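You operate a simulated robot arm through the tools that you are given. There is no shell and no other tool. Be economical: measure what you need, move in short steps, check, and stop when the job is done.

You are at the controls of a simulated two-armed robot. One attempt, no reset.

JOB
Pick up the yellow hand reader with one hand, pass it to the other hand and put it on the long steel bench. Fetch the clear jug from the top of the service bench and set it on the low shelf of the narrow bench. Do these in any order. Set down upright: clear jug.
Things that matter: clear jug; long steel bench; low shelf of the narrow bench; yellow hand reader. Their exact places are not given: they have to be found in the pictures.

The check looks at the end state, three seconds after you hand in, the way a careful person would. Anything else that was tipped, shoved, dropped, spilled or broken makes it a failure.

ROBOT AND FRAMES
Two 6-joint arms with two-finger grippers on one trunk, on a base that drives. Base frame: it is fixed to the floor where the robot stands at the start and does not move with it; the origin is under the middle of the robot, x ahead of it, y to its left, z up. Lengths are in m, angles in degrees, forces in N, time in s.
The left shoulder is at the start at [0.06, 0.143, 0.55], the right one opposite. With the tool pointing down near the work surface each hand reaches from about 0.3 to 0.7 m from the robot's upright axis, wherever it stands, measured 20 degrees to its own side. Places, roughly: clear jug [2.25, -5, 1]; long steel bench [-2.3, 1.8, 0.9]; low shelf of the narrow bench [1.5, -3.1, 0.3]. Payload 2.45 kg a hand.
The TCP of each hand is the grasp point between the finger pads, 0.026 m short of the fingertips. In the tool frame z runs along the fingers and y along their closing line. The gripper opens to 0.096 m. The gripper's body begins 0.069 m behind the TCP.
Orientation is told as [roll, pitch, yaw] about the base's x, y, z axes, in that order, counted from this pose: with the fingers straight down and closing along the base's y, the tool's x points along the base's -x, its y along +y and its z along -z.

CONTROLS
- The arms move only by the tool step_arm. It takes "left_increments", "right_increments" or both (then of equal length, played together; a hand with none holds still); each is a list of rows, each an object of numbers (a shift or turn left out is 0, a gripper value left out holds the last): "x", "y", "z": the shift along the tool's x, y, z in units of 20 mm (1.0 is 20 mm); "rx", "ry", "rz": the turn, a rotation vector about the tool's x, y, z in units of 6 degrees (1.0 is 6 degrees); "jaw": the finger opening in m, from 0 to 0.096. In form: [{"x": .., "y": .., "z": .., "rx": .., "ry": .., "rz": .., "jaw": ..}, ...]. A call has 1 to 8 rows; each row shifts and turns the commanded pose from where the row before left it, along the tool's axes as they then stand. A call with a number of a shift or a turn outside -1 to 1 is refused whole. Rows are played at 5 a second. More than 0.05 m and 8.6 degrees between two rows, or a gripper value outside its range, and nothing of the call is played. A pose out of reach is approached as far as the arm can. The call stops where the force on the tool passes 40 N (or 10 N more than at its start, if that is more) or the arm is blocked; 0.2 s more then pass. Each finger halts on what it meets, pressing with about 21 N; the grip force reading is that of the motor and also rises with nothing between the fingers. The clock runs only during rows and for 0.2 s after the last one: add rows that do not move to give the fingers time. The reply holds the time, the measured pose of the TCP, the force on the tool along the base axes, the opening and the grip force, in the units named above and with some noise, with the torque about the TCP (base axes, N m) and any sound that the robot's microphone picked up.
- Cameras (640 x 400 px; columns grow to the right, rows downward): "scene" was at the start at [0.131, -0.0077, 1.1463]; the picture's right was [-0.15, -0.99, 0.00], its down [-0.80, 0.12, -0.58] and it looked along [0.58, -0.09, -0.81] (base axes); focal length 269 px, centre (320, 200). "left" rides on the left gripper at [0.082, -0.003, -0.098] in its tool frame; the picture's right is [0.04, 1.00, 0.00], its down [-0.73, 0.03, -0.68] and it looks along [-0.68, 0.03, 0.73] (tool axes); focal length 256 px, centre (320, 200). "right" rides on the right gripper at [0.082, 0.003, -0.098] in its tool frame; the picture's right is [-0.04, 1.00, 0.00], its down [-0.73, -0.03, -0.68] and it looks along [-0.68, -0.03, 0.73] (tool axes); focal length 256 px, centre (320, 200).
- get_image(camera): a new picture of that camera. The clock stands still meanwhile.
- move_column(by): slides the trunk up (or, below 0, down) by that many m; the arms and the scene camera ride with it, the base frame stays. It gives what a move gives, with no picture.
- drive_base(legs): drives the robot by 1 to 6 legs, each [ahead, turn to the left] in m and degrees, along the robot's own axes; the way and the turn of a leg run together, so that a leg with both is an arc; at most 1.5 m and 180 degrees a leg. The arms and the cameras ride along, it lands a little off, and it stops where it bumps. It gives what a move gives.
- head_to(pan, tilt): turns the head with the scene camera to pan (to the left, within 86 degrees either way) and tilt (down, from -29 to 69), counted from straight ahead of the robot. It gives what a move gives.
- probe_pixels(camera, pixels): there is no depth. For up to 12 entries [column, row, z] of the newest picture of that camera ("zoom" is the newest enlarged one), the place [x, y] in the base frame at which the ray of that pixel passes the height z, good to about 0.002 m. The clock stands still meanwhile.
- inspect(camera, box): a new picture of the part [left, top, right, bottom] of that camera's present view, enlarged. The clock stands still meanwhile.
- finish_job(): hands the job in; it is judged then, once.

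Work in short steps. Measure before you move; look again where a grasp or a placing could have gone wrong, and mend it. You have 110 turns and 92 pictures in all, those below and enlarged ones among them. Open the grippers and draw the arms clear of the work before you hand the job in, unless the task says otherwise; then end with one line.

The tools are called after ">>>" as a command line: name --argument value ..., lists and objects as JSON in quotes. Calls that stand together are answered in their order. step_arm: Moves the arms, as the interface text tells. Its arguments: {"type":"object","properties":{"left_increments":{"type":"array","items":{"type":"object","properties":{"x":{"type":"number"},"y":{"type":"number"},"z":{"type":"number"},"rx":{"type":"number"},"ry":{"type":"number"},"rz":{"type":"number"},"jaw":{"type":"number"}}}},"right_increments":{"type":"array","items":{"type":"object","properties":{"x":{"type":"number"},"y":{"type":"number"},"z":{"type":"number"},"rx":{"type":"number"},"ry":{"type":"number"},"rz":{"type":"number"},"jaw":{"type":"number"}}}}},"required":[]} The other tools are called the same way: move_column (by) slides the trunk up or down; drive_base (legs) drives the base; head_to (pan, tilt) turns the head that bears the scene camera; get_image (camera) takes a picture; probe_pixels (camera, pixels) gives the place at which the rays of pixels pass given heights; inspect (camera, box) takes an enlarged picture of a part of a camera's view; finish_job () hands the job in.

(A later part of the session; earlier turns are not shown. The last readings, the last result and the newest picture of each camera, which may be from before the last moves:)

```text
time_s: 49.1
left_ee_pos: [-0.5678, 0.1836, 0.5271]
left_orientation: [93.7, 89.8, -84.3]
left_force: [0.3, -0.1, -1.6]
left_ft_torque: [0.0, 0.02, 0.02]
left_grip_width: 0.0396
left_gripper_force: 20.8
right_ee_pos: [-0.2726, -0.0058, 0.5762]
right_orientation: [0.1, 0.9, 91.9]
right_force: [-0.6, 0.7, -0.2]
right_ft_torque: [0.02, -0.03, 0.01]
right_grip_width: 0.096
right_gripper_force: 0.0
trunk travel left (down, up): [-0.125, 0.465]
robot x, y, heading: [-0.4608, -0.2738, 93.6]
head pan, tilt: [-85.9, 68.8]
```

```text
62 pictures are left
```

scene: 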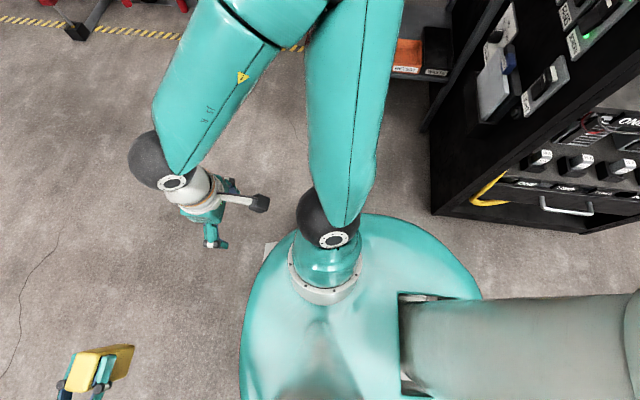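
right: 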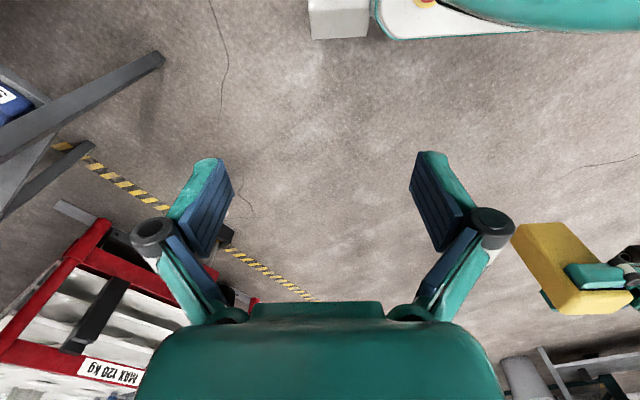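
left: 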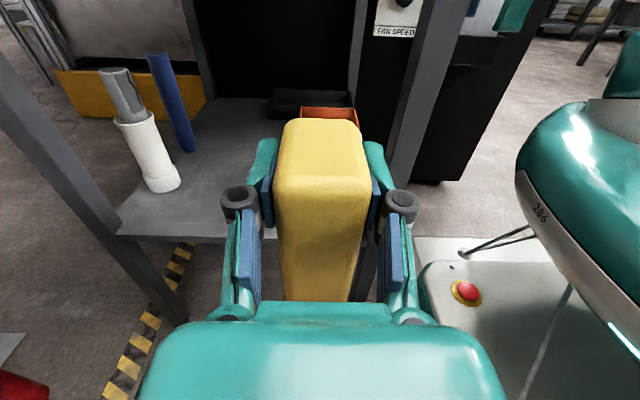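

Nothing visible touches; likely a rear corner against the machine. The floor ahead (+y) is open, so I drive 0.5 m ahead, then turn left.

>>> drive_base --legs '[[0.5, 0], [0, 40]]'

```text
time_s: 54.2
left_ee_pos: [-0.867, 0.5083, 0.527]
left_orientation: [99.2, 89.8, -38.9]
left_force: [0.3, -0.4, -2.6]
left_ft_torque: [0.02, 0.01, -0.01]
left_grip_width: 0.0394
left_gripper_force: 21.5
right_ee_pos: [-0.5199, 0.5545, 0.5754]
right_orientation: [0.0, 0.8, 131.9]
right_force: [-0.1, -0.2, 1.4]
right_ft_torque: [-0.01, -0.04, -0.02]
right_grip_width: 0.0961
right_gripper_force: 0.1
trunk travel left (down, up): [-0.125, 0.465]
robot x, y, heading: [-0.4695, 0.2428, 133.2]
head pan, tilt: [-85.9, 68.8]
```

Free now at heading 133°. I look left-back, to learn what is behind for the later drives.

>>> head_to --pan 86 --tilt 25

>>> get_image --camera "scene"

```text
time_s: 56.9
left_ee_pos: [-0.8672, 0.5082, 0.5272]
left_orientation: [98.4, 89.9, -39.8]
left_force: [0.5, 0.1, -1.9]
left_ft_torque: [-0.01, -0.01, -0.03]
left_grip_width: 0.0393
left_gripper_force: 20.8
right_ee_pos: [-0.5196, 0.5536, 0.5771]
right_orientation: [0.1, 0.9, 131.9]
right_force: [-0.5, -0.3, 0.5]
right_ft_torque: [-0.01, -0.01, -0.02]
right_grip_width: 0.0961
right_gripper_force: 0.0
trunk travel left (down, up): [-0.125, 0.465]
robot x, y, heading: [-0.4704, 0.2408, 133.4]
head pan, tilt: [85.9, 25.0]
```

```text
61 pictures are left
```

scene: 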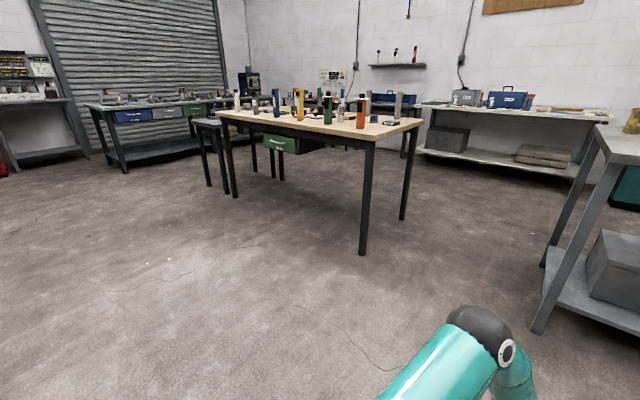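

Open floor behind. I notice arms vs. reported base pose disagree by ~8 cm, so I check the frame against a known landmark: the bench leg expected at (−1.99,0.46) and the wood table's leg at (−1.95,−0.52).

>>> probe_pixels --camera "scene" --pixels '[[537, 332, 0.0], [363, 254, 0.0], [402, 219, 0.0]]'

```text
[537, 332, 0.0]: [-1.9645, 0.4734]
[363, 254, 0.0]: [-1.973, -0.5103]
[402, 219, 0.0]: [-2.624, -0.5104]
```

Landmarks agree within ~2 cm, so measured hand poses are trustworthy. Now I turn the right hand (yaw −90°, then tilt 90°) to point at the left hand for the pass.

>>> step_arm --right_increments '[{"rz": 1}, {"rz": 1}, {"rz": 1}, {"rz": 1}, {"rz": 1}, {"rz": 1}, {"rz": 1}, {"rz": 1}]'

>>> step_arm --right_increments '[{"rz": 1}, {"rz": 1}, {"rz": 1}, {"rz": 1}, {"rz": 1}, {"rz": 1}, {"rz": 1}, {}]'

>>> step_arm --right_increments '[{"ry": 1}, {"ry": 1}, {"ry": 1}, {"ry": 1}, {"ry": 1}, {"ry": 1}, {"ry": 1}, {"ry": 1}]'

>>> step_arm --right_increments '[{"ry": 1}, {"ry": 1}, {"ry": 1}, {"ry": 1}, {"ry": 1}, {"ry": 1}, {"ry": 1}, {}]'

>>> get_image --camera "right"

```text
time_s: 58.6
left_ee_pos: [-0.8667, 0.5075, 0.5279]
left_orientation: [98.0, 89.9, -40.1]
left_force: [0.6, 0.2, -1.2]
left_ft_torque: [-0.02, -0.01, -0.02]
left_grip_width: 0.0398
left_gripper_force: 20.9
right_ee_pos: [-0.5192, 0.5538, 0.5751]
right_orientation: [-0.6, 0.6, 83.8]
right_force: [-0.2, -0.6, -0.4]
right_ft_torque: [0.04, 0.01, -0.03]
right_grip_width: 0.0962
right_gripper_force: 0.1
trunk travel left (down, up): [-0.125, 0.465]
robot x, y, heading: [-0.4715, 0.2436, 133.4]
head pan, tilt: [85.9, 25.0]
```

```text
time_s: 60.5
left_ee_pos: [-0.866, 0.5079, 0.5282]
left_orientation: [98.2, 89.9, -39.8]
left_force: [-0.1, 0.9, -1.3]
left_ft_torque: [-0.05, 0.0, -0.02]
left_grip_width: 0.0397
left_gripper_force: 21.6
right_ee_pos: [-0.5206, 0.5529, 0.5774]
right_orientation: [-0.9, 0.1, 41.8]
right_force: [0.0, -0.2, -0.3]
right_ft_torque: [-0.02, 0.0, -0.01]
right_grip_width: 0.096
right_gripper_force: 0.0
trunk travel left (down, up): [-0.125, 0.465]
robot x, y, heading: [-0.4678, 0.2492, 133.3]
head pan, tilt: [85.9, 25.0]
```

```text
time_s: 62.2
left_ee_pos: [-0.8671, 0.5082, 0.5275]
left_orientation: [98.4, 89.8, -39.7]
left_force: [0.6, -0.1, -2.0]
left_ft_torque: [0.01, 0.02, 0.01]
left_grip_width: 0.0396
left_gripper_force: 20.9
right_ee_pos: [-0.5207, 0.5567, 0.5763]
right_orientation: [-0.8, 8.6, 41.7]
right_force: [-0.6, -0.8, -0.3]
right_ft_torque: [-0.02, 0.01, 0.0]
right_grip_width: 0.0962
right_gripper_force: 0.0
right hand out of reach, approached as far as the arm can: row 2, 3, 4, 5, 6, 7, 8
trunk travel left (down, up): [-0.125, 0.465]
robot x, y, heading: [-0.4709, 0.2437, 133.5]
head pan, tilt: [85.9, 25.0]
```

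```text
time_s: 64.0
left_ee_pos: [-0.8669, 0.5074, 0.5271]
left_orientation: [98.4, 89.9, -40.0]
left_force: [-1.2, 0.0, -2.7]
left_ft_torque: [-0.01, -0.02, 0.0]
left_grip_width: 0.0398
left_gripper_force: 21.3
right_ee_pos: [-0.5211, 0.5567, 0.5753]
right_orientation: [-0.9, 8.7, 41.7]
right_force: [0.6, -0.8, 0.7]
right_ft_torque: [0.03, 0.01, -0.03]
right_grip_width: 0.096
right_gripper_force: 0.1
right hand out of reach, approached as far as the arm can: row 1, 2, 3, 4, 5, 6, 7
trunk travel left (down, up): [-0.125, 0.465]
robot x, y, heading: [-0.4687, 0.2467, 133.3]
head pan, tilt: [85.9, 25.0]
```

```text
60 pictures are left
```

right: 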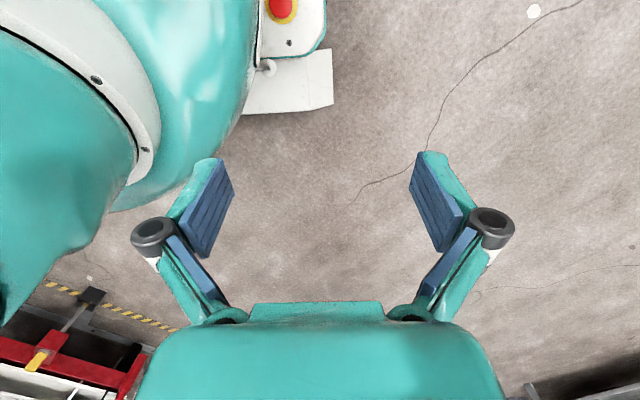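

Too close to the body for the tilt. I move the right hand 0.16 m forward (tool +y), then continue tilting.

>>> step_arm --right_increments '[{"y": 1}, {"y": 1}, {"y": 1}, {"y": 1}, {"y": 1}, {"y": 1}, {"y": 1}, {"y": 1}]'

>>> step_arm --right_increments '[{"ry": 1}, {"ry": 1}, {"ry": 1}, {"ry": 1}, {"ry": 1}, {"ry": 1}, {"ry": 1}, {}]'

```text
time_s: 65.8
left_ee_pos: [-0.8666, 0.5071, 0.5264]
left_orientation: [97.9, 89.9, -40.1]
left_force: [0.4, 0.5, -1.3]
left_ft_torque: [0.0, -0.01, 0.02]
left_grip_width: 0.0394
left_gripper_force: 21.4
right_ee_pos: [-0.6273, 0.6721, 0.5699]
right_orientation: [-0.5, 8.0, 41.8]
right_force: [-1.8, 0.6, 0.5]
right_ft_torque: [-0.02, -0.01, -0.04]
right_grip_width: 0.0959
right_gripper_force: 0.1
right hand out of reach, approached as far as the arm can: row 8
trunk travel left (down, up): [-0.125, 0.465]
robot x, y, heading: [-0.4713, 0.2446, 133.2]
head pan, tilt: [85.9, 25.0]
```

```text
time_s: 67.7
left_ee_pos: [-0.8669, 0.5078, 0.5264]
left_orientation: [97.8, 89.8, -40.3]
left_force: [-0.7, -0.5, -1.2]
left_ft_torque: [-0.01, -0.01, 0.02]
left_grip_width: 0.0396
left_gripper_force: 21.5
right_ee_pos: [-0.6271, 0.6729, 0.5702]
right_orientation: [-0.5, 8.0, 41.7]
right_force: [0.7, -0.2, 0.1]
right_ft_torque: [0.0, -0.01, 0.05]
right_grip_width: 0.096
right_gripper_force: 0.0
right hand out of reach, approached as far as the arm can: row 1, 2, 3, 4, 5, 6, 7
trunk travel left (down, up): [-0.125, 0.465]
robot x, y, heading: [-0.4699, 0.2453, 133.0]
head pan, tilt: [85.9, 25.0]
```

The right wrist can't tilt there. New plan: roll the left hand 180° about its fingers so most of the reader sticks up, and have the right hand (fingers down) take the upper part; I undo the right yaw at the same time.

>>> step_arm --left_increments '[{"rz": 1}, {"rz": 1}, {"rz": 1}, {"rz": 1}, {"rz": 1}, {"rz": 1}, {"rz": 1}, {"rz": 1}]' --right_increments '[{"ry": -1}, {"ry": -0.35}, {"rz": -1}, {"rz": -1}, {"rz": -1}, {"rz": -1}, {"rz": -1}, {"rz": -1}]'

>>> step_arm --left_increments '[{"rz": 1}, {"rz": 1}, {"rz": 1}, {"rz": 1}, {"rz": 1}, {"rz": 1}, {"rz": 1}, {"rz": 1}]' --right_increments '[{"rz": -1}, {"rz": -1}, {"rz": -1}, {"rz": -1}, {"rz": -1}, {"rz": -1}, {"rz": -1}, {"rz": -1}]'

>>> step_arm --left_increments '[{"rz": 1}, {"rz": 1}, {"rz": 1}, {"rz": 1}, {"rz": 1}, {"rz": 1}, {"rz": 1}, {"rz": 1}]'

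>>> step_arm --left_increments '[{"rz": 1}, {"rz": 1}, {"rz": 1}, {"rz": 1}, {"rz": 1}, {"rz": 1}, {}]'

>>> head_to --pan 0 --tilt 50

>>> get_image --camera "scene"

```text
time_s: 69.5
left_ee_pos: [-0.8667, 0.507, 0.5248]
left_orientation: [-89.9, 42.1, 131.8]
left_force: [-0.5, -0.5, -2.0]
left_ft_torque: [-0.05, -0.02, 0.03]
left_grip_width: 0.0399
left_gripper_force: 21.1
right_ee_pos: [-0.6263, 0.6723, 0.5711]
right_orientation: [-0.5, 0.2, 78.0]
right_force: [-0.3, 0.1, -0.8]
right_ft_torque: [-0.02, 0.04, 0.01]
right_grip_width: 0.0957
right_gripper_force: 0.2
trunk travel left (down, up): [-0.125, 0.465]
robot x, y, heading: [-0.4713, 0.2457, 133.3]
head pan, tilt: [85.9, 25.0]
```

```text
time_s: 71.2
left_ee_pos: [-0.8676, 0.5081, 0.5263]
left_orientation: [-89.9, -6.0, 131.9]
left_force: [-0.1, -0.8, -2.1]
left_ft_torque: [-0.04, -0.05, -0.02]
left_grip_width: 0.0396
left_gripper_force: 20.8
right_ee_pos: [-0.6253, 0.6739, 0.5705]
right_orientation: [-0.2, 0.5, 125.9]
right_force: [-0.6, 0.4, 0.3]
right_ft_torque: [0.0, 0.0, 0.01]
right_grip_width: 0.0959
right_gripper_force: 0.1
trunk travel left (down, up): [-0.125, 0.465]
robot x, y, heading: [-0.47, 0.2432, 133.3]
head pan, tilt: [85.9, 25.0]
```

```text
time_s: 73.0
left_ee_pos: [-0.8661, 0.5068, 0.5265]
left_orientation: [-90.0, -54.1, 131.9]
left_force: [0.1, 0.5, -2.3]
left_ft_torque: [-0.03, -0.01, -0.01]
left_grip_width: 0.0395
left_gripper_force: 20.7
right_ee_pos: [-0.6255, 0.6733, 0.5708]
right_orientation: [-0.3, 0.5, 125.8]
right_force: [0.2, -0.7, 0.3]
right_ft_torque: [0.02, 0.01, 0.01]
right_grip_width: 0.0958
right_gripper_force: 0.1
trunk travel left (down, up): [-0.125, 0.465]
robot x, y, heading: [-0.4725, 0.2439, 133.4]
head pan, tilt: [85.9, 25.0]
```

```text
time_s: 74.7
left_ee_pos: [-0.8674, 0.5077, 0.526]
left_orientation: [-107.7, -89.9, 149.6]
left_force: [-0.1, -0.1, -2.3]
left_ft_torque: [-0.03, 0.01, -0.02]
left_grip_width: 0.0396
left_gripper_force: 21.4
right_ee_pos: [-0.6249, 0.6727, 0.5711]
right_orientation: [-0.2, 0.6, 125.9]
right_force: [0.5, 0.4, 0.5]
right_ft_torque: [0.0, 0.0, -0.01]
right_grip_width: 0.0959
right_gripper_force: 0.2
trunk travel left (down, up): [-0.125, 0.465]
robot x, y, heading: [-0.4702, 0.2457, 133.4]
head pan, tilt: [85.9, 25.0]
```

```text
time_s: 76.2
left_ee_pos: [-0.8681, 0.5074, 0.526]
left_orientation: [-97.2, -89.8, 139.0]
left_force: [0.2, 0.0, -1.6]
left_ft_torque: [0.0, 0.0, 0.01]
left_grip_width: 0.0395
left_gripper_force: 21.1
right_ee_pos: [-0.6249, 0.6728, 0.5706]
right_orientation: [-0.3, 0.5, 125.8]
right_force: [0.2, 0.3, -0.1]
right_ft_torque: [0.01, 0.02, -0.01]
right_grip_width: 0.0961
right_gripper_force: 0.1
trunk travel left (down, up): [-0.125, 0.465]
robot x, y, heading: [-0.4688, 0.2404, 133.4]
head pan, tilt: [0.0, 50.0]
```

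```text
59 pictures are left
```

scene: 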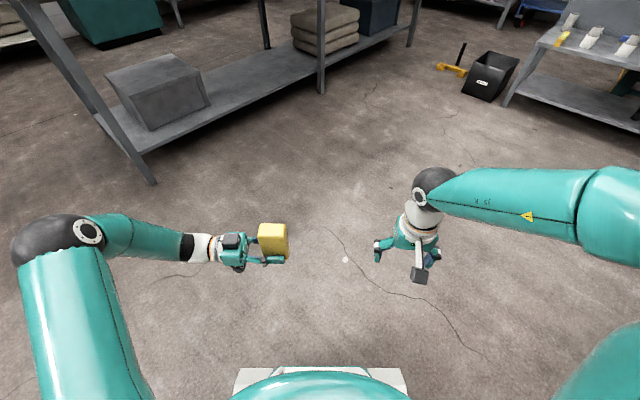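

The reader now sticks up, held low by the left. True heading from the hands is ≈131.9°; the right hand needs +0.039 m ahead, +0.291 m left. I raise it first, fix its yaw by 6°, and move over.

>>> step_arm --right_increments '[{"z": -1, "rz": -1}, {"z": -1}, {"z": -1}, {"z": -1}, {"z": -1}, {"z": -1}, {"z": -0.5}, {"x": -0.97}]'

>>> step_arm --right_increments '[{"x": -0.98, "y": 1}, {"y": 1}, {"y": 1}, {"y": 1}, {"y": 1}, {"y": 1}, {"y": 1}, {"y": 1}]'

>>> get_image --camera "right"

```text
time_s: 78.0
left_ee_pos: [-0.8675, 0.5063, 0.5273]
left_orientation: [-97.2, -90.0, 139.0]
left_force: [0.0, 0.3, -1.6]
left_ft_torque: [-0.03, 0.0, 0.01]
left_grip_width: 0.0398
left_gripper_force: 21.1
right_ee_pos: [-0.6411, 0.6874, 0.6999]
right_orientation: [-0.1, 0.5, 131.8]
right_force: [0.6, -0.7, 0.1]
right_ft_torque: [0.02, 0.01, 0.0]
right_grip_width: 0.0962
right_gripper_force: 0.0
trunk travel left (down, up): [-0.125, 0.465]
robot x, y, heading: [-0.4638, 0.2446, 133.2]
head pan, tilt: [0.0, 50.0]
```

```text
time_s: 79.8
left_ee_pos: [-0.8674, 0.5078, 0.5272]
left_orientation: [-95.2, -89.8, 137.1]
left_force: [0.1, -0.1, -1.7]
left_ft_torque: [-0.01, 0.02, -0.01]
left_grip_width: 0.0395
left_gripper_force: 20.4
right_ee_pos: [-0.7733, 0.5946, 0.6973]
right_orientation: [0.0, 0.5, 131.7]
right_force: [-0.6, -0.6, 0.1]
right_ft_torque: [-0.02, -0.02, 0.03]
right_grip_width: 0.0958
right_gripper_force: 0.0
trunk travel left (down, up): [-0.125, 0.465]
robot x, y, heading: [-0.4706, 0.2479, 133.3]
head pan, tilt: [0.0, 50.0]
```

```text
58 pictures are left
```

right: 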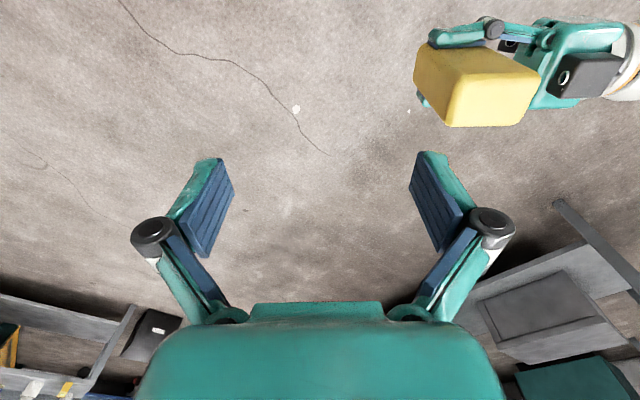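

The left hand's camera housing appears at (585,75). I zoom the scene view to verify which way reader and camera point before descending.

>>> inspect --camera "scene" --box '[170, 150, 490, 350]'

>>> get_image --camera "left"

```text
2.00 times, centred on (330, 250) of scene
```

zoom: 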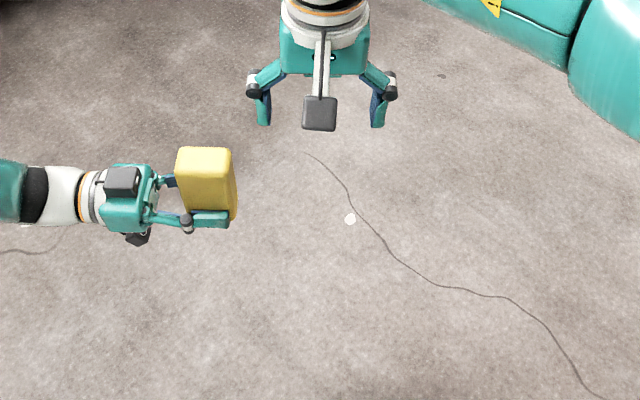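

```text
56 pictures are left
```

left: 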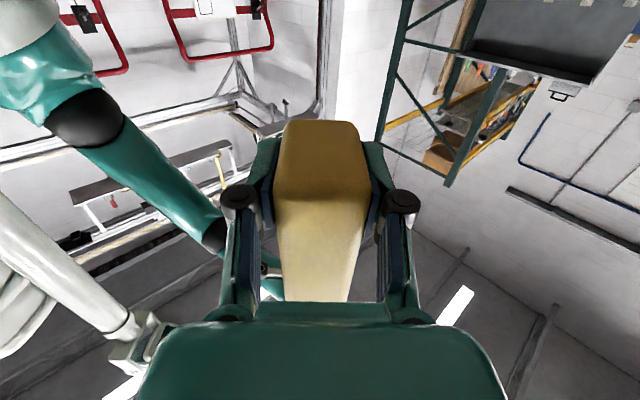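

The reader sticks up and the left camera is below, as wanted. The right hand needs another 0.128 m left; I move over and look before descending.

>>> step_arm --right_increments '[{"y": 1}, {"y": 1}, {"y": 1}, {"y": 1}, {"y": 1}, {"y": 1}, {"y": 0.4}, {}]'

>>> get_image --camera "right"

>>> inspect --camera "scene" --box '[170, 150, 410, 300]'

```text
time_s: 81.7
left_ee_pos: [-0.8675, 0.508, 0.5276]
left_orientation: [-98.2, -89.8, 140.3]
left_force: [0.0, -0.3, -2.2]
left_ft_torque: [0.0, 0.0, 0.03]
left_grip_width: 0.0394
left_gripper_force: 21.3
right_ee_pos: [-0.864, 0.5288, 0.6916]
right_orientation: [-1.1, -0.5, 131.9]
right_force: [0.3, 0.0, 0.3]
right_ft_torque: [0.0, -0.04, 0.01]
right_grip_width: 0.0957
right_gripper_force: 0.1
right hand out of reach, approached as far as the arm can: row 4, 5, 6, 7
trunk travel left (down, up): [-0.125, 0.465]
robot x, y, heading: [-0.4737, 0.245, 133.4]
head pan, tilt: [0.0, 50.0]
```

```text
55 pictures are left
```

right: 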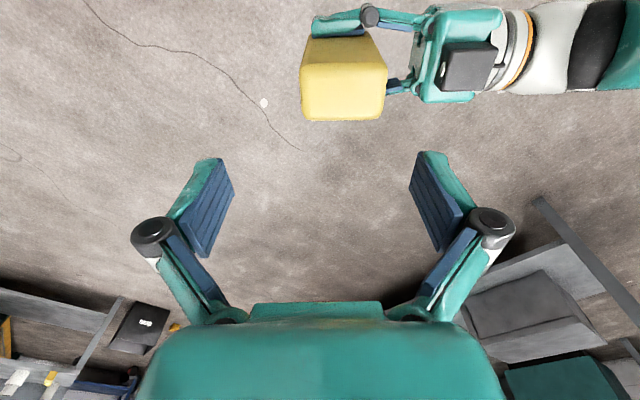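

```text
2.67 times, centred on (290, 225) of scene
```

zoom: 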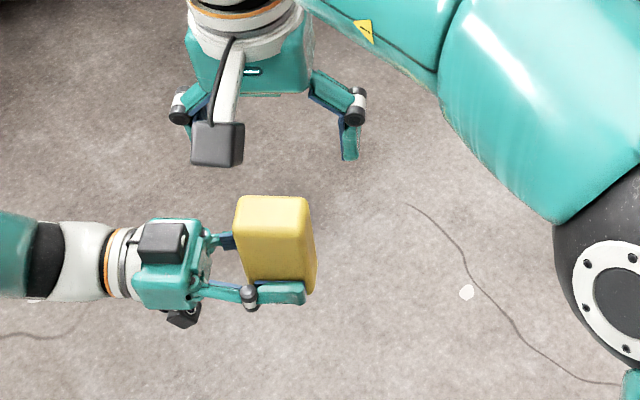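

The right hand is at its limit sideways; I bring the left hand 0.047 m to the right instead, step the right back 0.03 m, and correct 0.013 m in depth.

>>> step_arm --left_increments '[{"z": 0.8}, {"z": 0.8}, {"z": 0.8}, {}]' --right_increments '[{"y": -0.75, "x": 0.66}, {"y": -0.75}, {}, {}]'

```text
time_s: 82.7
left_ee_pos: [-0.8311, 0.5408, 0.5263]
left_orientation: [-93.4, -89.7, 135.2]
left_force: [-0.4, 0.6, -2.0]
left_ft_torque: [0.0, 0.03, 0.0]
left_grip_width: 0.0395
left_gripper_force: 21.5
right_ee_pos: [-0.8323, 0.5464, 0.6855]
right_orientation: [-0.6, 0.0, 131.9]
right_force: [0.7, 0.0, -1.1]
right_ft_torque: [0.02, -0.04, 0.03]
right_grip_width: 0.0962
right_gripper_force: 0.1
right hand out of reach, approached as far as the arm can: row 1, 2
trunk travel left (down, up): [-0.125, 0.465]
robot x, y, heading: [-0.4654, 0.2405, 133.1]
head pan, tilt: [0.0, 50.0]
```

Nearly aligned (5 mm in depth, 3 mm sideways). I descend in part and check.

>>> step_arm --right_increments '[{"z": 1, "x": 0.25}, {"z": 1}, {}]'

>>> get_image --camera "right"

```text
time_s: 83.5
left_ee_pos: [-0.8314, 0.5393, 0.5263]
left_orientation: [-97.4, -89.8, 139.2]
left_force: [-0.3, -0.4, -2.3]
left_ft_torque: [-0.03, 0.01, 0.01]
left_grip_width: 0.0397
left_gripper_force: 20.9
right_ee_pos: [-0.827, 0.542, 0.6461]
right_orientation: [-0.1, 0.5, 131.8]
right_force: [-0.9, 0.4, -0.6]
right_ft_torque: [0.01, 0.01, -0.01]
right_grip_width: 0.0963
right_gripper_force: 0.0
trunk travel left (down, up): [-0.125, 0.465]
robot x, y, heading: [-0.4721, 0.2421, 133.4]
head pan, tilt: [0.0, 50.0]
```

```text
53 pictures are left
```

right: 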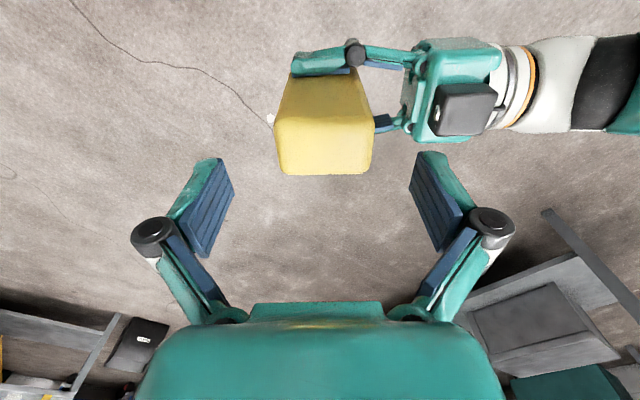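

Reader is centred between the fingers in view. I descend to z≈0.577 with a 5 mm sideways correction.

>>> step_arm --right_increments '[{"z": 1, "y": 0.25}, {"z": 1}, {"z": 1}, {"z": 0.45}, {}]'

>>> get_image --camera "right"

>>> inspect --camera "scene" --box '[200, 180, 400, 305]'

```text
time_s: 84.7
left_ee_pos: [-0.8308, 0.5396, 0.5265]
left_orientation: [-97.0, -89.8, 138.8]
left_force: [-0.8, -0.5, -2.0]
left_ft_torque: [-0.02, -0.01, -0.01]
left_grip_width: 0.0397
left_gripper_force: 20.4
right_ee_pos: [-0.8315, 0.5376, 0.5767]
right_orientation: [-0.1, 0.5, 131.7]
right_force: [0.3, 0.0, -0.6]
right_ft_torque: [-0.01, 0.0, 0.03]
right_grip_width: 0.0962
right_gripper_force: 0.1
trunk travel left (down, up): [-0.125, 0.465]
robot x, y, heading: [-0.4709, 0.2432, 133.3]
head pan, tilt: [0.0, 50.0]
```

```text
52 pictures are left
```

right: 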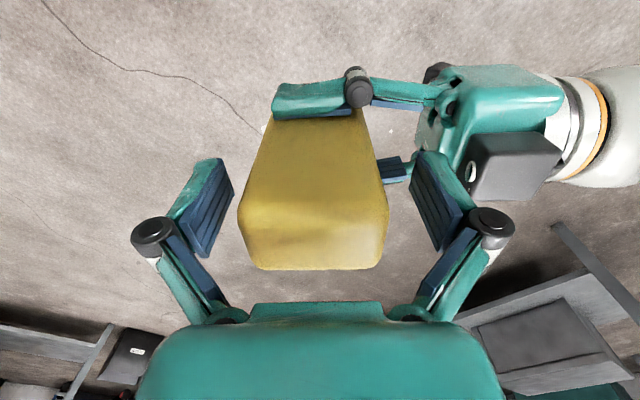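

```text
3.20 times, centred on (300, 242) of scene
```

zoom: 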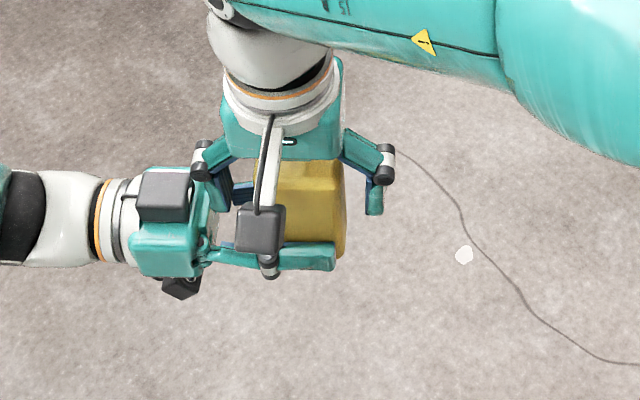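

Fingers straddle the reader well. I close the right hand.

>>> step_arm --right_increments '[{"jaw": 0.04}, {}, {}, {}, {}]'

```text
time_s: 85.8
left_ee_pos: [-0.8324, 0.5391, 0.5265]
left_orientation: [-82.0, -89.9, 124.1]
left_force: [-10.6, -11.3, -8.0]
left_ft_torque: [-0.01, 0.03, -0.02]
left_grip_width: 0.0398
left_gripper_force: 20.7
right_ee_pos: [-0.8309, 0.5382, 0.5772]
right_orientation: [0.0, 0.4, 131.8]
right_force: [11.0, 10.6, 6.2]
right_ft_torque: [0.59, -0.59, -0.02]
right_grip_width: 0.0599
right_gripper_force: 21.2
trunk travel left (down, up): [-0.125, 0.465]
robot x, y, heading: [-0.4695, 0.2468, 133.3]
head pan, tilt: [0.0, 50.0]
```

The right holds it at 0.0599 m. I open the left hand and withdraw it to the left.

>>> step_arm --left_increments '[{"jaw": 0.09}, {}, {}, {"z": -1}, {"z": -1}, {"z": -1}, {"z": -1}, {"z": -1}]'

>>> inspect --camera "scene" --box '[160, 150, 400, 300]'

```text
time_s: 87.7
left_ee_pos: [-0.9055, 0.4715, 0.5263]
left_orientation: [-95.2, -89.7, 137.1]
left_force: [0.5, 0.1, -0.1]
left_ft_torque: [0.01, 0.0, -0.01]
left_grip_width: 0.09
left_gripper_force: 0.0
right_ee_pos: [-0.8298, 0.5369, 0.5759]
right_orientation: [0.0, 0.5, 131.9]
right_force: [0.4, -0.5, 0.0]
right_ft_torque: [-0.04, 0.0, -0.02]
right_grip_width: 0.0595
right_gripper_force: 20.7
trunk travel left (down, up): [-0.125, 0.465]
robot x, y, heading: [-0.4726, 0.2434, 133.3]
head pan, tilt: [0.0, 50.0]
```

```text
2.67 times, centred on (280, 225) of scene
```

zoom: 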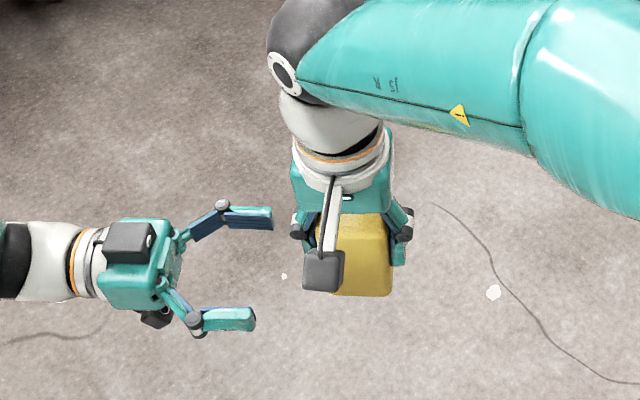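

Handover done. I move the right hand back to its side, and bring the left hand to fingers-down.

>>> step_arm --left_increments '[{"z": -1}, {"z": -1}, {"z": -1}, {"ry": 1}, {"ry": 1}, {"ry": 1}, {"ry": 1}, {"ry": 1}]' --right_increments '[{"y": -1}, {"y": -1}, {"y": -1}, {"y": -1}, {"y": -1}, {"y": -1}, {"y": -1}, {"y": -1}]'

>>> step_arm --left_increments '[{"ry": 1}, {"ry": 1}, {"ry": 1}, {"ry": 1}, {"ry": 1}, {"ry": 1}, {"ry": 1}, {"ry": 1}]' --right_increments '[{"y": -1}, {"y": -1}, {"y": -1}, {}, {}, {}, {}, {}]'

>>> step_arm --left_increments '[{"ry": 1}, {"ry": 1}, {"rz": -1}, {"rz": -1}, {"rz": -1}, {"rz": -1}, {"rz": -1}, {"rz": -1}]'

>>> step_arm --left_increments '[{"rz": -1}, {"rz": -1}, {"rz": -1}, {"rz": -1}, {"rz": -1}, {"rz": -1}, {"rz": -1}, {"rz": -1}]'

>>> head_to --pan 15 --tilt 35

>>> get_image --camera "scene"

```text
time_s: 89.5
left_ee_pos: [-0.9503, 0.4332, 0.5256]
left_orientation: [-0.2, -59.8, 42.2]
left_force: [-0.4, -0.5, -0.3]
left_ft_torque: [0.03, -0.01, 0.03]
left_grip_width: 0.0901
left_gripper_force: 0.2
right_ee_pos: [-0.7117, 0.6453, 0.5776]
right_orientation: [-0.1, 0.5, 131.8]
right_force: [-0.4, 0.5, 0.6]
right_ft_torque: [0.01, -0.03, 0.01]
right_grip_width: 0.0596
right_gripper_force: 21.0
trunk travel left (down, up): [-0.125, 0.465]
robot x, y, heading: [-0.4708, 0.2462, 133.5]
head pan, tilt: [0.0, 50.0]
```

```text
time_s: 91.2
left_ee_pos: [-0.9504, 0.4317, 0.5279]
left_orientation: [-0.1, -11.9, 42.0]
left_force: [0.3, 0.1, 0.0]
left_ft_torque: [-0.02, 0.02, -0.03]
left_grip_width: 0.0901
left_gripper_force: 0.1
right_ee_pos: [-0.6655, 0.686, 0.5774]
right_orientation: [-0.1, 0.5, 131.8]
right_force: [-0.7, -0.4, -0.3]
right_ft_torque: [-0.01, -0.02, 0.01]
right_grip_width: 0.0598
right_gripper_force: 21.3
trunk travel left (down, up): [-0.125, 0.465]
robot x, y, heading: [-0.473, 0.2455, 133.2]
head pan, tilt: [0.0, 50.0]
```

```text
time_s: 93.0
left_ee_pos: [-0.9506, 0.4338, 0.5269]
left_orientation: [0.0, 0.2, 78.0]
left_force: [0.2, 0.0, -0.3]
left_ft_torque: [0.01, 0.0, -0.01]
left_grip_width: 0.0902
left_gripper_force: 0.0
right_ee_pos: [-0.6659, 0.6861, 0.5772]
right_orientation: [-0.1, 0.5, 131.8]
right_force: [0.8, -0.8, -0.2]
right_ft_torque: [0.03, -0.01, -0.01]
right_grip_width: 0.0598
right_gripper_force: 21.2
trunk travel left (down, up): [-0.125, 0.465]
robot x, y, heading: [-0.4667, 0.244, 133.3]
head pan, tilt: [0.0, 50.0]
```

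```text
time_s: 94.8
left_ee_pos: [-0.9493, 0.4324, 0.5266]
left_orientation: [0.0, 0.1, 126.1]
left_force: [-0.5, -0.4, -0.2]
left_ft_torque: [0.02, -0.02, 0.01]
left_grip_width: 0.09
left_gripper_force: 0.1
right_ee_pos: [-0.665, 0.6861, 0.5768]
right_orientation: [-0.1, 0.5, 131.7]
right_force: [-0.5, -1.2, 0.4]
right_ft_torque: [0.01, 0.03, 0.0]
right_grip_width: 0.0596
right_gripper_force: 20.6
trunk travel left (down, up): [-0.125, 0.465]
robot x, y, heading: [-0.4706, 0.2456, 133.1]
head pan, tilt: [0.0, 50.0]
```

```text
time_s: 95.6
left_ee_pos: [-0.9495, 0.4331, 0.5283]
left_orientation: [0.0, 0.1, 125.9]
left_force: [0.4, -0.4, 0.1]
left_ft_torque: [0.02, -0.01, 0.0]
left_grip_width: 0.0899
left_gripper_force: 0.0
right_ee_pos: [-0.666, 0.6866, 0.5781]
right_orientation: [0.0, 0.5, 131.8]
right_force: [-0.5, 0.7, 0.1]
right_ft_torque: [0.02, 0.0, 0.0]
right_grip_width: 0.0597
right_gripper_force: 20.8
trunk travel left (down, up): [-0.125, 0.465]
robot x, y, heading: [-0.4694, 0.2463, 133.4]
head pan, tilt: [15.0, 35.0]
```

```text
49 pictures are left
```

scene: 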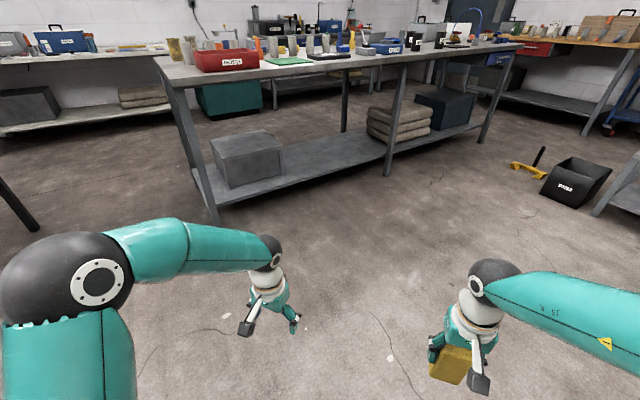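

Now I tuck the left hand back, raise the trunk to see and clear the bench top, and look at the bench.

>>> step_arm --left_increments '[{"x": 1}, {"x": 1}, {"x": 1}, {"x": 1}, {"x": 1}, {"x": 1}, {"x": 1}]'

>>> move_column --by 0.46

>>> head_to --pan 15 --tilt 28

>>> inspect --camera "scene" --box '[130, 20, 530, 270]'

```text
time_s: 97.2
left_ee_pos: [-0.8689, 0.3197, 0.5274]
left_orientation: [0.0, 0.1, 126.0]
left_force: [-0.5, 0.2, -0.2]
left_ft_torque: [0.01, 0.0, 0.01]
left_grip_width: 0.09
left_gripper_force: 0.0
right_ee_pos: [-0.6652, 0.685, 0.5779]
right_orientation: [0.0, 0.4, 131.8]
right_force: [0.7, 0.5, 1.0]
right_ft_torque: [-0.02, -0.02, -0.01]
right_grip_width: 0.0597
right_gripper_force: 21.0
trunk travel left (down, up): [-0.125, 0.465]
robot x, y, heading: [-0.4686, 0.2433, 133.6]
head pan, tilt: [15.0, 35.0]
```

```text
refused: 0.46 is not a number from -0.4 to 0.4
```

```text
time_s: 97.9
left_ee_pos: [-0.8689, 0.319, 0.5268]
left_orientation: [0.0, 0.1, 126.0]
left_force: [0.9, -0.4, -0.2]
left_ft_torque: [0.0, 0.03, 0.0]
left_grip_width: 0.0901
left_gripper_force: 0.0
right_ee_pos: [-0.6654, 0.686, 0.5791]
right_orientation: [-0.1, 0.6, 131.9]
right_force: [0.6, 0.5, 0.0]
right_ft_torque: [0.0, -0.01, 0.02]
right_grip_width: 0.0599
right_gripper_force: 21.2
trunk travel left (down, up): [-0.125, 0.465]
robot x, y, heading: [-0.4697, 0.2472, 133.3]
head pan, tilt: [15.0, 28.0]
```

```text
1.60 times, centred on (330, 145) of scene
```

zoom: 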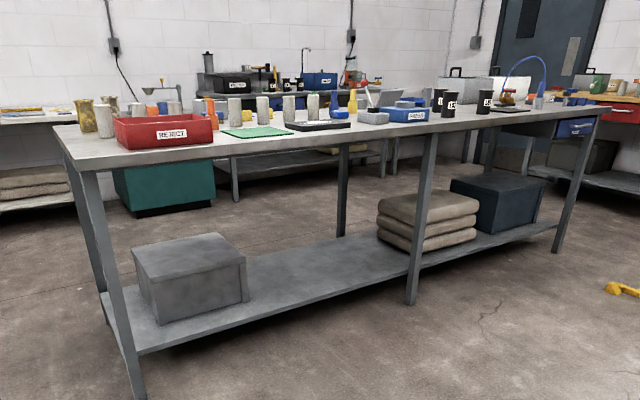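

I raise the trunk by 0.4 m and drive along the heading ~1.25 m, then turn to face the bench (−x).

>>> move_column --by 0.4

>>> drive_base --legs '[[1.2, 0], [0, 48]]'

>>> head_to --pan 0 --tilt 35

>>> get_image --camera "scene"

```text
time_s: 101.7
left_ee_pos: [-0.8695, 0.3198, 0.9257]
left_orientation: [0.0, 0.1, 125.8]
left_force: [0.0, 0.7, 0.2]
left_ft_torque: [0.02, -0.02, -0.02]
left_grip_width: 0.0901
left_gripper_force: 0.0
right_ee_pos: [-0.6657, 0.6862, 0.9778]
right_orientation: [-0.1, 0.4, 131.8]
right_force: [-0.4, 1.2, -1.7]
right_ft_torque: [0.0, -0.03, 0.02]
right_grip_width: 0.0597
right_gripper_force: 21.1
trunk travel left (down, up): [-0.525, 0.065]
robot x, y, heading: [-0.4659, 0.2481, 133.2]
head pan, tilt: [15.0, 28.0]
```

```text
time_s: 110.4
left_ee_pos: [-1.6108, 0.8749, 0.9282]
left_orientation: [-0.2, 0.1, 172.7]
left_force: [-0.3, 0.6, 0.7]
left_ft_torque: [0.03, 0.01, 0.0]
left_grip_width: 0.0902
left_gripper_force: 0.1
right_ee_pos: [-1.7384, 1.273, 0.9783]
right_orientation: [-0.2, 0.5, 178.7]
right_force: [1.9, -0.4, -1.9]
right_ft_torque: [0.03, -0.02, 0.0]
right_grip_width: 0.0599
right_gripper_force: 21.4
trunk travel left (down, up): [-0.525, 0.065]
robot x, y, heading: [-1.285, 1.1448, 179.2]
head pan, tilt: [15.0, 28.0]
stopped in leg 2: the robot was blocked; the commanded pose is now the measured one
```

```text
time_s: 111.2
left_ee_pos: [-1.6108, 0.8766, 0.9268]
left_orientation: [-0.1, 0.1, 172.6]
left_force: [-0.7, 0.1, -0.2]
left_ft_torque: [0.0, -0.04, 0.02]
left_grip_width: 0.0899
left_gripper_force: 0.1
right_ee_pos: [-1.7379, 1.2758, 0.9777]
right_orientation: [-0.2, 0.6, 178.5]
right_force: [0.0, -0.6, -1.5]
right_ft_torque: [0.02, -0.03, 0.03]
right_grip_width: 0.0594
right_gripper_force: 21.0
trunk travel left (down, up): [-0.525, 0.065]
robot x, y, heading: [-1.2866, 1.1499, 179.3]
head pan, tilt: [0.0, 35.0]
```

```text
47 pictures are left
```

scene: 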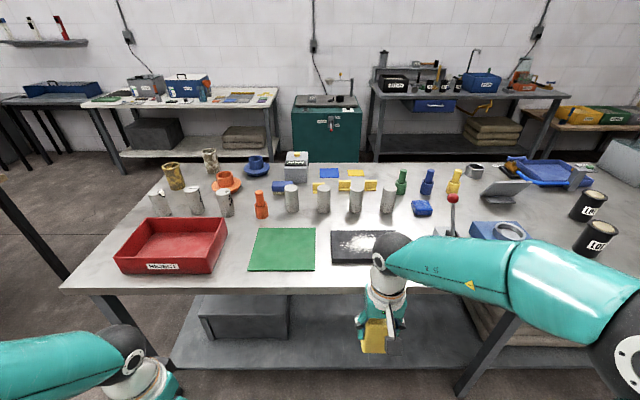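

I'm facing the bench, ~178.6°. The arm hides the free patch right of the black pad (420,265), so I use the right camera and probe the bench edges.

>>> get_image --camera "right"

>>> probe_pixels --camera "scene" --pixels '[[240, 290, 0.9], [240, 290, 0.88], [320, 270, 0.89], [332, 262, 0.89], [415, 262, 0.89], [316, 240, 0.89], [60, 288, 0.89]]'

```text
46 pictures are left
```

right: 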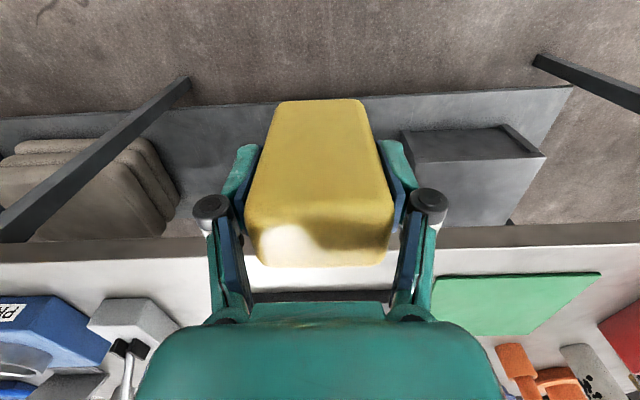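

```text
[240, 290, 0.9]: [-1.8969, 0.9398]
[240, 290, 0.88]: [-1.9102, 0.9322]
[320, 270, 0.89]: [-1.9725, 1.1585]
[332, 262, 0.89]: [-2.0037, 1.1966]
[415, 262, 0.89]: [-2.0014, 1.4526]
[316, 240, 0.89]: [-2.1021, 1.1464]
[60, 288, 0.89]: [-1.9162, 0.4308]
```

I shift the right hand aside to reveal the bench area it hides.

>>> step_arm --right_increments '[{"y": -1, "x": 1}, {"y": -1, "x": 1}, {"y": -1, "x": 1}, {"y": -1, "x": 1}, {"y": -1}, {"y": -1}, {"y": -1}, {"y": -1}]'

>>> inspect --camera "scene" --box '[230, 150, 630, 400]'

```text
time_s: 113.0
left_ee_pos: [-1.6106, 0.8761, 0.9287]
left_orientation: [0.0, 0.1, 172.6]
left_force: [0.7, 0.1, 0.0]
left_ft_torque: [-0.02, -0.02, -0.02]
left_grip_width: 0.09
left_gripper_force: 0.1
right_ee_pos: [-1.6519, 1.4344, 0.9803]
right_orientation: [-0.3, 0.6, 178.6]
right_force: [0.7, 0.0, -1.3]
right_ft_torque: [0.01, 0.0, 0.03]
right_grip_width: 0.0595
right_gripper_force: 21.3
trunk travel left (down, up): [-0.525, 0.065]
robot x, y, heading: [-1.2857, 1.1518, 179.2]
head pan, tilt: [0.0, 35.0]
```

```text
1.60 times, centred on (430, 275) of scene
```

zoom: 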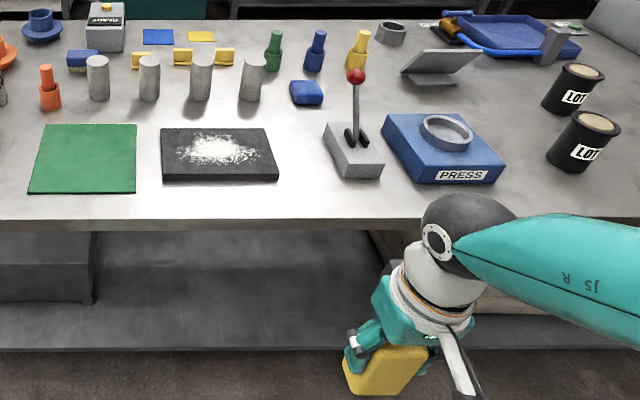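

Free patch between the black pad's right edge (278,180) and the lever box (335,178), near the bench edge. I probe it in the zoom.

>>> probe_pixels --camera "zoom" --pixels '[[305, 195, 0.89], [278, 181, 0.89], [162, 181, 0.89], [343, 178, 0.89], [383, 176, 0.89], [305, 219, 0.88], [305, 219, 0.9], [305, 229, 0.86]]'

```text
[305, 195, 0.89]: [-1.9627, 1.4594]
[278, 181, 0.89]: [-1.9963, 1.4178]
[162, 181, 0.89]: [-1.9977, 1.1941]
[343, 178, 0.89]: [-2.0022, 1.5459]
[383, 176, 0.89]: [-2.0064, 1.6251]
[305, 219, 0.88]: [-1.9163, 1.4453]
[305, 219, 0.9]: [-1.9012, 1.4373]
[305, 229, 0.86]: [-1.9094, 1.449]
```

Target spot ≈(−1.968, 1.477). I raise the trunk 0.05 m and drive 0.2 m closer.

>>> move_column --by 0.05

>>> drive_base --legs '[[0.2, 0]]'

```text
time_s: 113.9
left_ee_pos: [-1.6107, 0.8769, 0.9775]
left_orientation: [-0.1, 0.1, 172.6]
left_force: [-0.5, -0.4, -0.7]
left_ft_torque: [0.01, -0.01, -0.01]
left_grip_width: 0.0899
left_gripper_force: 0.2
right_ee_pos: [-1.6535, 1.4344, 1.0298]
right_orientation: [-0.3, 0.6, 178.5]
right_force: [0.3, 0.2, -2.7]
right_ft_torque: [0.02, 0.0, 0.01]
right_grip_width: 0.0597
right_gripper_force: 20.8
trunk travel left (down, up): [-0.575, 0.015]
robot x, y, heading: [-1.2829, 1.1469, 179.4]
head pan, tilt: [0.0, 35.0]
```

```text
time_s: 115.5
left_ee_pos: [-1.8144, 0.8798, 0.9772]
left_orientation: [0.0, 0.2, 172.6]
left_force: [0.0, 0.7, 0.7]
left_ft_torque: [0.03, -0.05, 0.02]
left_grip_width: 0.09
left_gripper_force: 0.1
right_ee_pos: [-1.8558, 1.4369, 1.0295]
right_orientation: [-0.2, 0.6, 178.5]
right_force: [-0.1, 0.4, -2.3]
right_ft_torque: [-0.02, -0.05, 0.0]
right_grip_width: 0.0598
right_gripper_force: 21.2
trunk travel left (down, up): [-0.575, 0.015]
robot x, y, heading: [-1.4858, 1.1489, 179.3]
head pan, tilt: [0.0, 35.0]
```

I move the reader over the spot: 0.112 m ahead and 0.04 m to the right, then look.

>>> step_arm --right_increments '[{"x": -1, "y": -1}, {"x": -1, "y": -1}, {"x": -1}, {"x": -1}, {"x": -1}, {"x": -0.6}, {"z": 1}, {}]'

>>> get_image --camera "right"

>>> get_image --camera "scene"

```text
time_s: 117.3
left_ee_pos: [-1.8134, 0.8784, 0.9787]
left_orientation: [-0.1, 0.2, 172.6]
left_force: [0.1, -1.1, -0.4]
left_ft_torque: [0.03, 0.01, -0.05]
left_grip_width: 0.0901
left_gripper_force: 0.1
right_ee_pos: [-1.964, 1.4608, 1.0062]
right_orientation: [-0.3, 0.6, 178.5]
right_force: [0.4, 0.2, -1.4]
right_ft_torque: [-0.03, 0.0, -0.02]
right_grip_width: 0.0599
right_gripper_force: 20.9
right hand out of reach, approached as far as the arm can: row 2, 4, 5
trunk travel left (down, up): [-0.575, 0.015]
robot x, y, heading: [-1.4849, 1.1518, 179.1]
head pan, tilt: [0.0, 35.0]
```

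```text
44 pictures are left
```

right: 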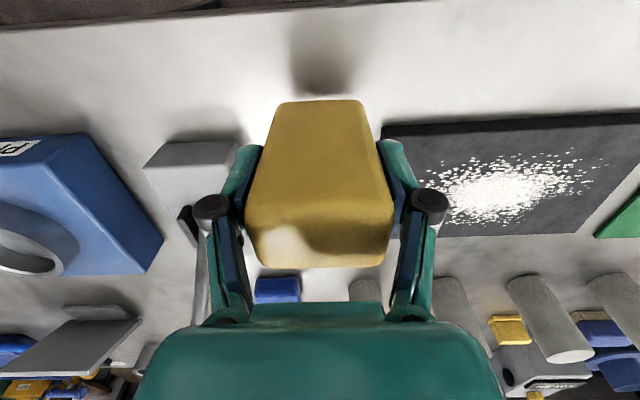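

```text
43 pictures are left
```

scene: 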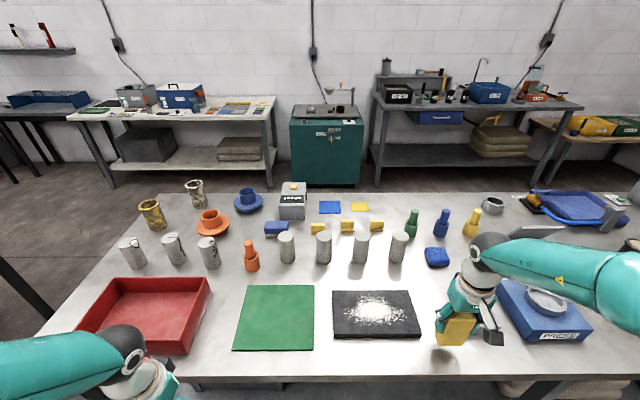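

The spot below is clear (bench surface and the reader's shadow at (320,80)). I descend in small steps until contact.

>>> step_arm --right_increments '[{"z": 1}, {"z": 0.5}, {"z": 0.25}, {"z": 0.2}, {}]'

```text
time_s: 118.5
left_ee_pos: [-1.8119, 0.8792, 0.9792]
left_orientation: [-0.2, 0.1, 172.6]
left_force: [0.7, 0.2, 0.0]
left_ft_torque: [0.0, -0.02, 0.04]
left_grip_width: 0.0902
left_gripper_force: 0.0
right_ee_pos: [-1.9633, 1.4613, 0.9685]
right_orientation: [-0.3, 0.3, 178.4]
right_force: [-0.1, 1.4, 21.8]
right_ft_torque: [-0.17, 0.12, -0.06]
right_grip_width: 0.0599
right_gripper_force: 21.4
trunk travel left (down, up): [-0.575, 0.015]
robot x, y, heading: [-1.4869, 1.1494, 179.1]
head pan, tilt: [0.0, 35.0]
```

Contact (22 N). I ease up 3 mm, open, and check before retreating.

>>> step_arm --right_increments '[{"z": -0.12}, {}, {"jaw": 0.082}, {}, {}, {}]'

>>> step_arm --right_increments '[{"z": -1}, {"z": -1}, {"z": -1}, {"z": -1}, {"z": -1}, {"x": 1}, {"x": 1}, {"x": 1}]'

>>> get_image --camera "right"

```text
time_s: 120.0
left_ee_pos: [-1.8131, 0.8804, 0.9783]
left_orientation: [0.0, 0.1, 172.6]
left_force: [-0.8, 0.6, 0.2]
left_ft_torque: [0.02, -0.01, 0.0]
left_grip_width: 0.0899
left_gripper_force: 0.1
right_ee_pos: [-1.9639, 1.4619, 0.9689]
right_orientation: [-0.1, 0.6, 178.5]
right_force: [-0.2, -0.7, 0.1]
right_ft_torque: [-0.02, -0.02, 0.02]
right_grip_width: 0.0819
right_gripper_force: 0.0
trunk travel left (down, up): [-0.575, 0.015]
robot x, y, heading: [-1.487, 1.1509, 179.5]
head pan, tilt: [0.0, 35.0]
```

```text
time_s: 121.8
left_ee_pos: [-1.8127, 0.8802, 0.9788]
left_orientation: [-0.1, 0.0, 172.6]
left_force: [-0.3, 0.4, -0.1]
left_ft_torque: [-0.01, 0.02, -0.02]
left_grip_width: 0.09
left_gripper_force: 0.1
right_ee_pos: [-1.9013, 1.4494, 1.0673]
right_orientation: [-0.2, 0.6, 178.5]
right_force: [0.5, -0.1, 0.0]
right_ft_torque: [-0.01, 0.04, -0.01]
right_grip_width: 0.082
right_gripper_force: 0.1
right hand out of reach, approached as far as the arm can: row 4, 5
trunk travel left (down, up): [-0.575, 0.015]
robot x, y, heading: [-1.4841, 1.1509, 179.3]
head pan, tilt: [0.0, 35.0]
```

```text
42 pictures are left
```

right: 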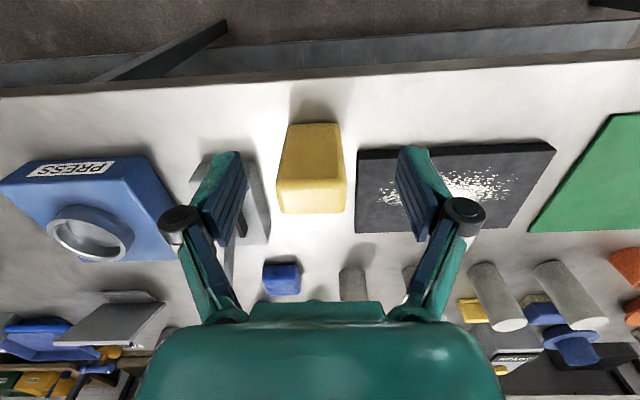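

The reader stands free and upright on the bench. I draw the right hand back, back off the bench 0.6 m, and turn left in small legs towards −y.

>>> step_arm --right_increments '[{"x": 1}, {"x": 1}, {"x": 1}, {"x": 1}, {"x": 1}, {"x": 1}, {"x": 1}, {}]'

>>> drive_base --legs '[[-0.6, 0], [0, 36], [0, 36], [0, 20]]'

>>> head_to --pan 15 --tilt 22

>>> get_image --camera "scene"

```text
time_s: 123.5
left_ee_pos: [-1.812, 0.8789, 0.9785]
left_orientation: [-0.1, 0.1, 172.5]
left_force: [0.0, -0.5, 0.0]
left_ft_torque: [-0.03, 0.0, -0.01]
left_grip_width: 0.0902
left_gripper_force: 0.1
right_ee_pos: [-1.7636, 1.4453, 1.0681]
right_orientation: [-0.2, 0.6, 178.5]
right_force: [-0.4, 0.9, 0.2]
right_ft_torque: [0.01, -0.02, -0.01]
right_grip_width: 0.0819
right_gripper_force: 0.0
trunk travel left (down, up): [-0.575, 0.015]
robot x, y, heading: [-1.4836, 1.1534, 179.2]
head pan, tilt: [0.0, 35.0]
```

```text
time_s: 131.0
left_ee_pos: [-0.7248, 0.7401, 0.9788]
left_orientation: [-0.2, 0.2, -116.1]
left_force: [0.3, 0.3, -0.1]
left_ft_torque: [0.01, 0.02, -0.01]
left_grip_width: 0.0904
left_gripper_force: 0.1
right_ee_pos: [-1.2448, 0.9722, 1.0681]
right_orientation: [-0.3, 0.6, -110.4]
right_force: [0.6, -0.4, 0.4]
right_ft_torque: [0.01, 0.04, 0.02]
right_grip_width: 0.0818
right_gripper_force: 0.0
trunk travel left (down, up): [-0.575, 0.015]
robot x, y, heading: [-0.9058, 1.1512, -109.7]
head pan, tilt: [0.0, 35.0]
stopped in leg 3: the robot was blocked; the commanded pose is now the measured one
```

```text
time_s: 131.7
left_ee_pos: [-0.7272, 0.7409, 0.979]
left_orientation: [-0.1, 0.1, -116.3]
left_force: [0.7, 1.1, -0.2]
left_ft_torque: [-0.03, 0.0, 0.0]
left_grip_width: 0.0899
left_gripper_force: 0.1
right_ee_pos: [-1.2459, 0.9728, 1.0688]
right_orientation: [-0.3, 0.7, -110.4]
right_force: [0.3, 0.2, -0.1]
right_ft_torque: [0.01, 0.04, -0.03]
right_grip_width: 0.0819
right_gripper_force: 0.0
trunk travel left (down, up): [-0.575, 0.015]
robot x, y, heading: [-0.9047, 1.1485, -109.8]
head pan, tilt: [15.0, 22.0]
```

```text
41 pictures are left
```

scene: 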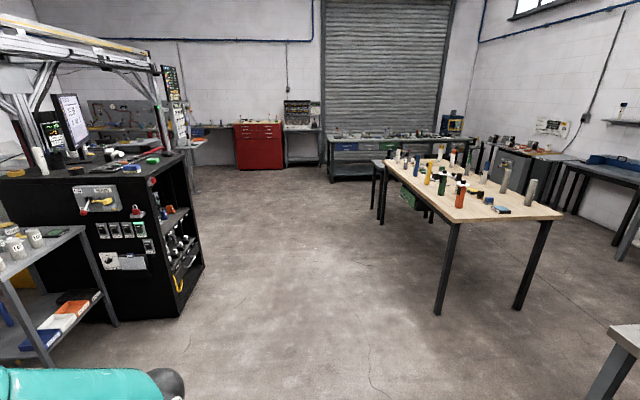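

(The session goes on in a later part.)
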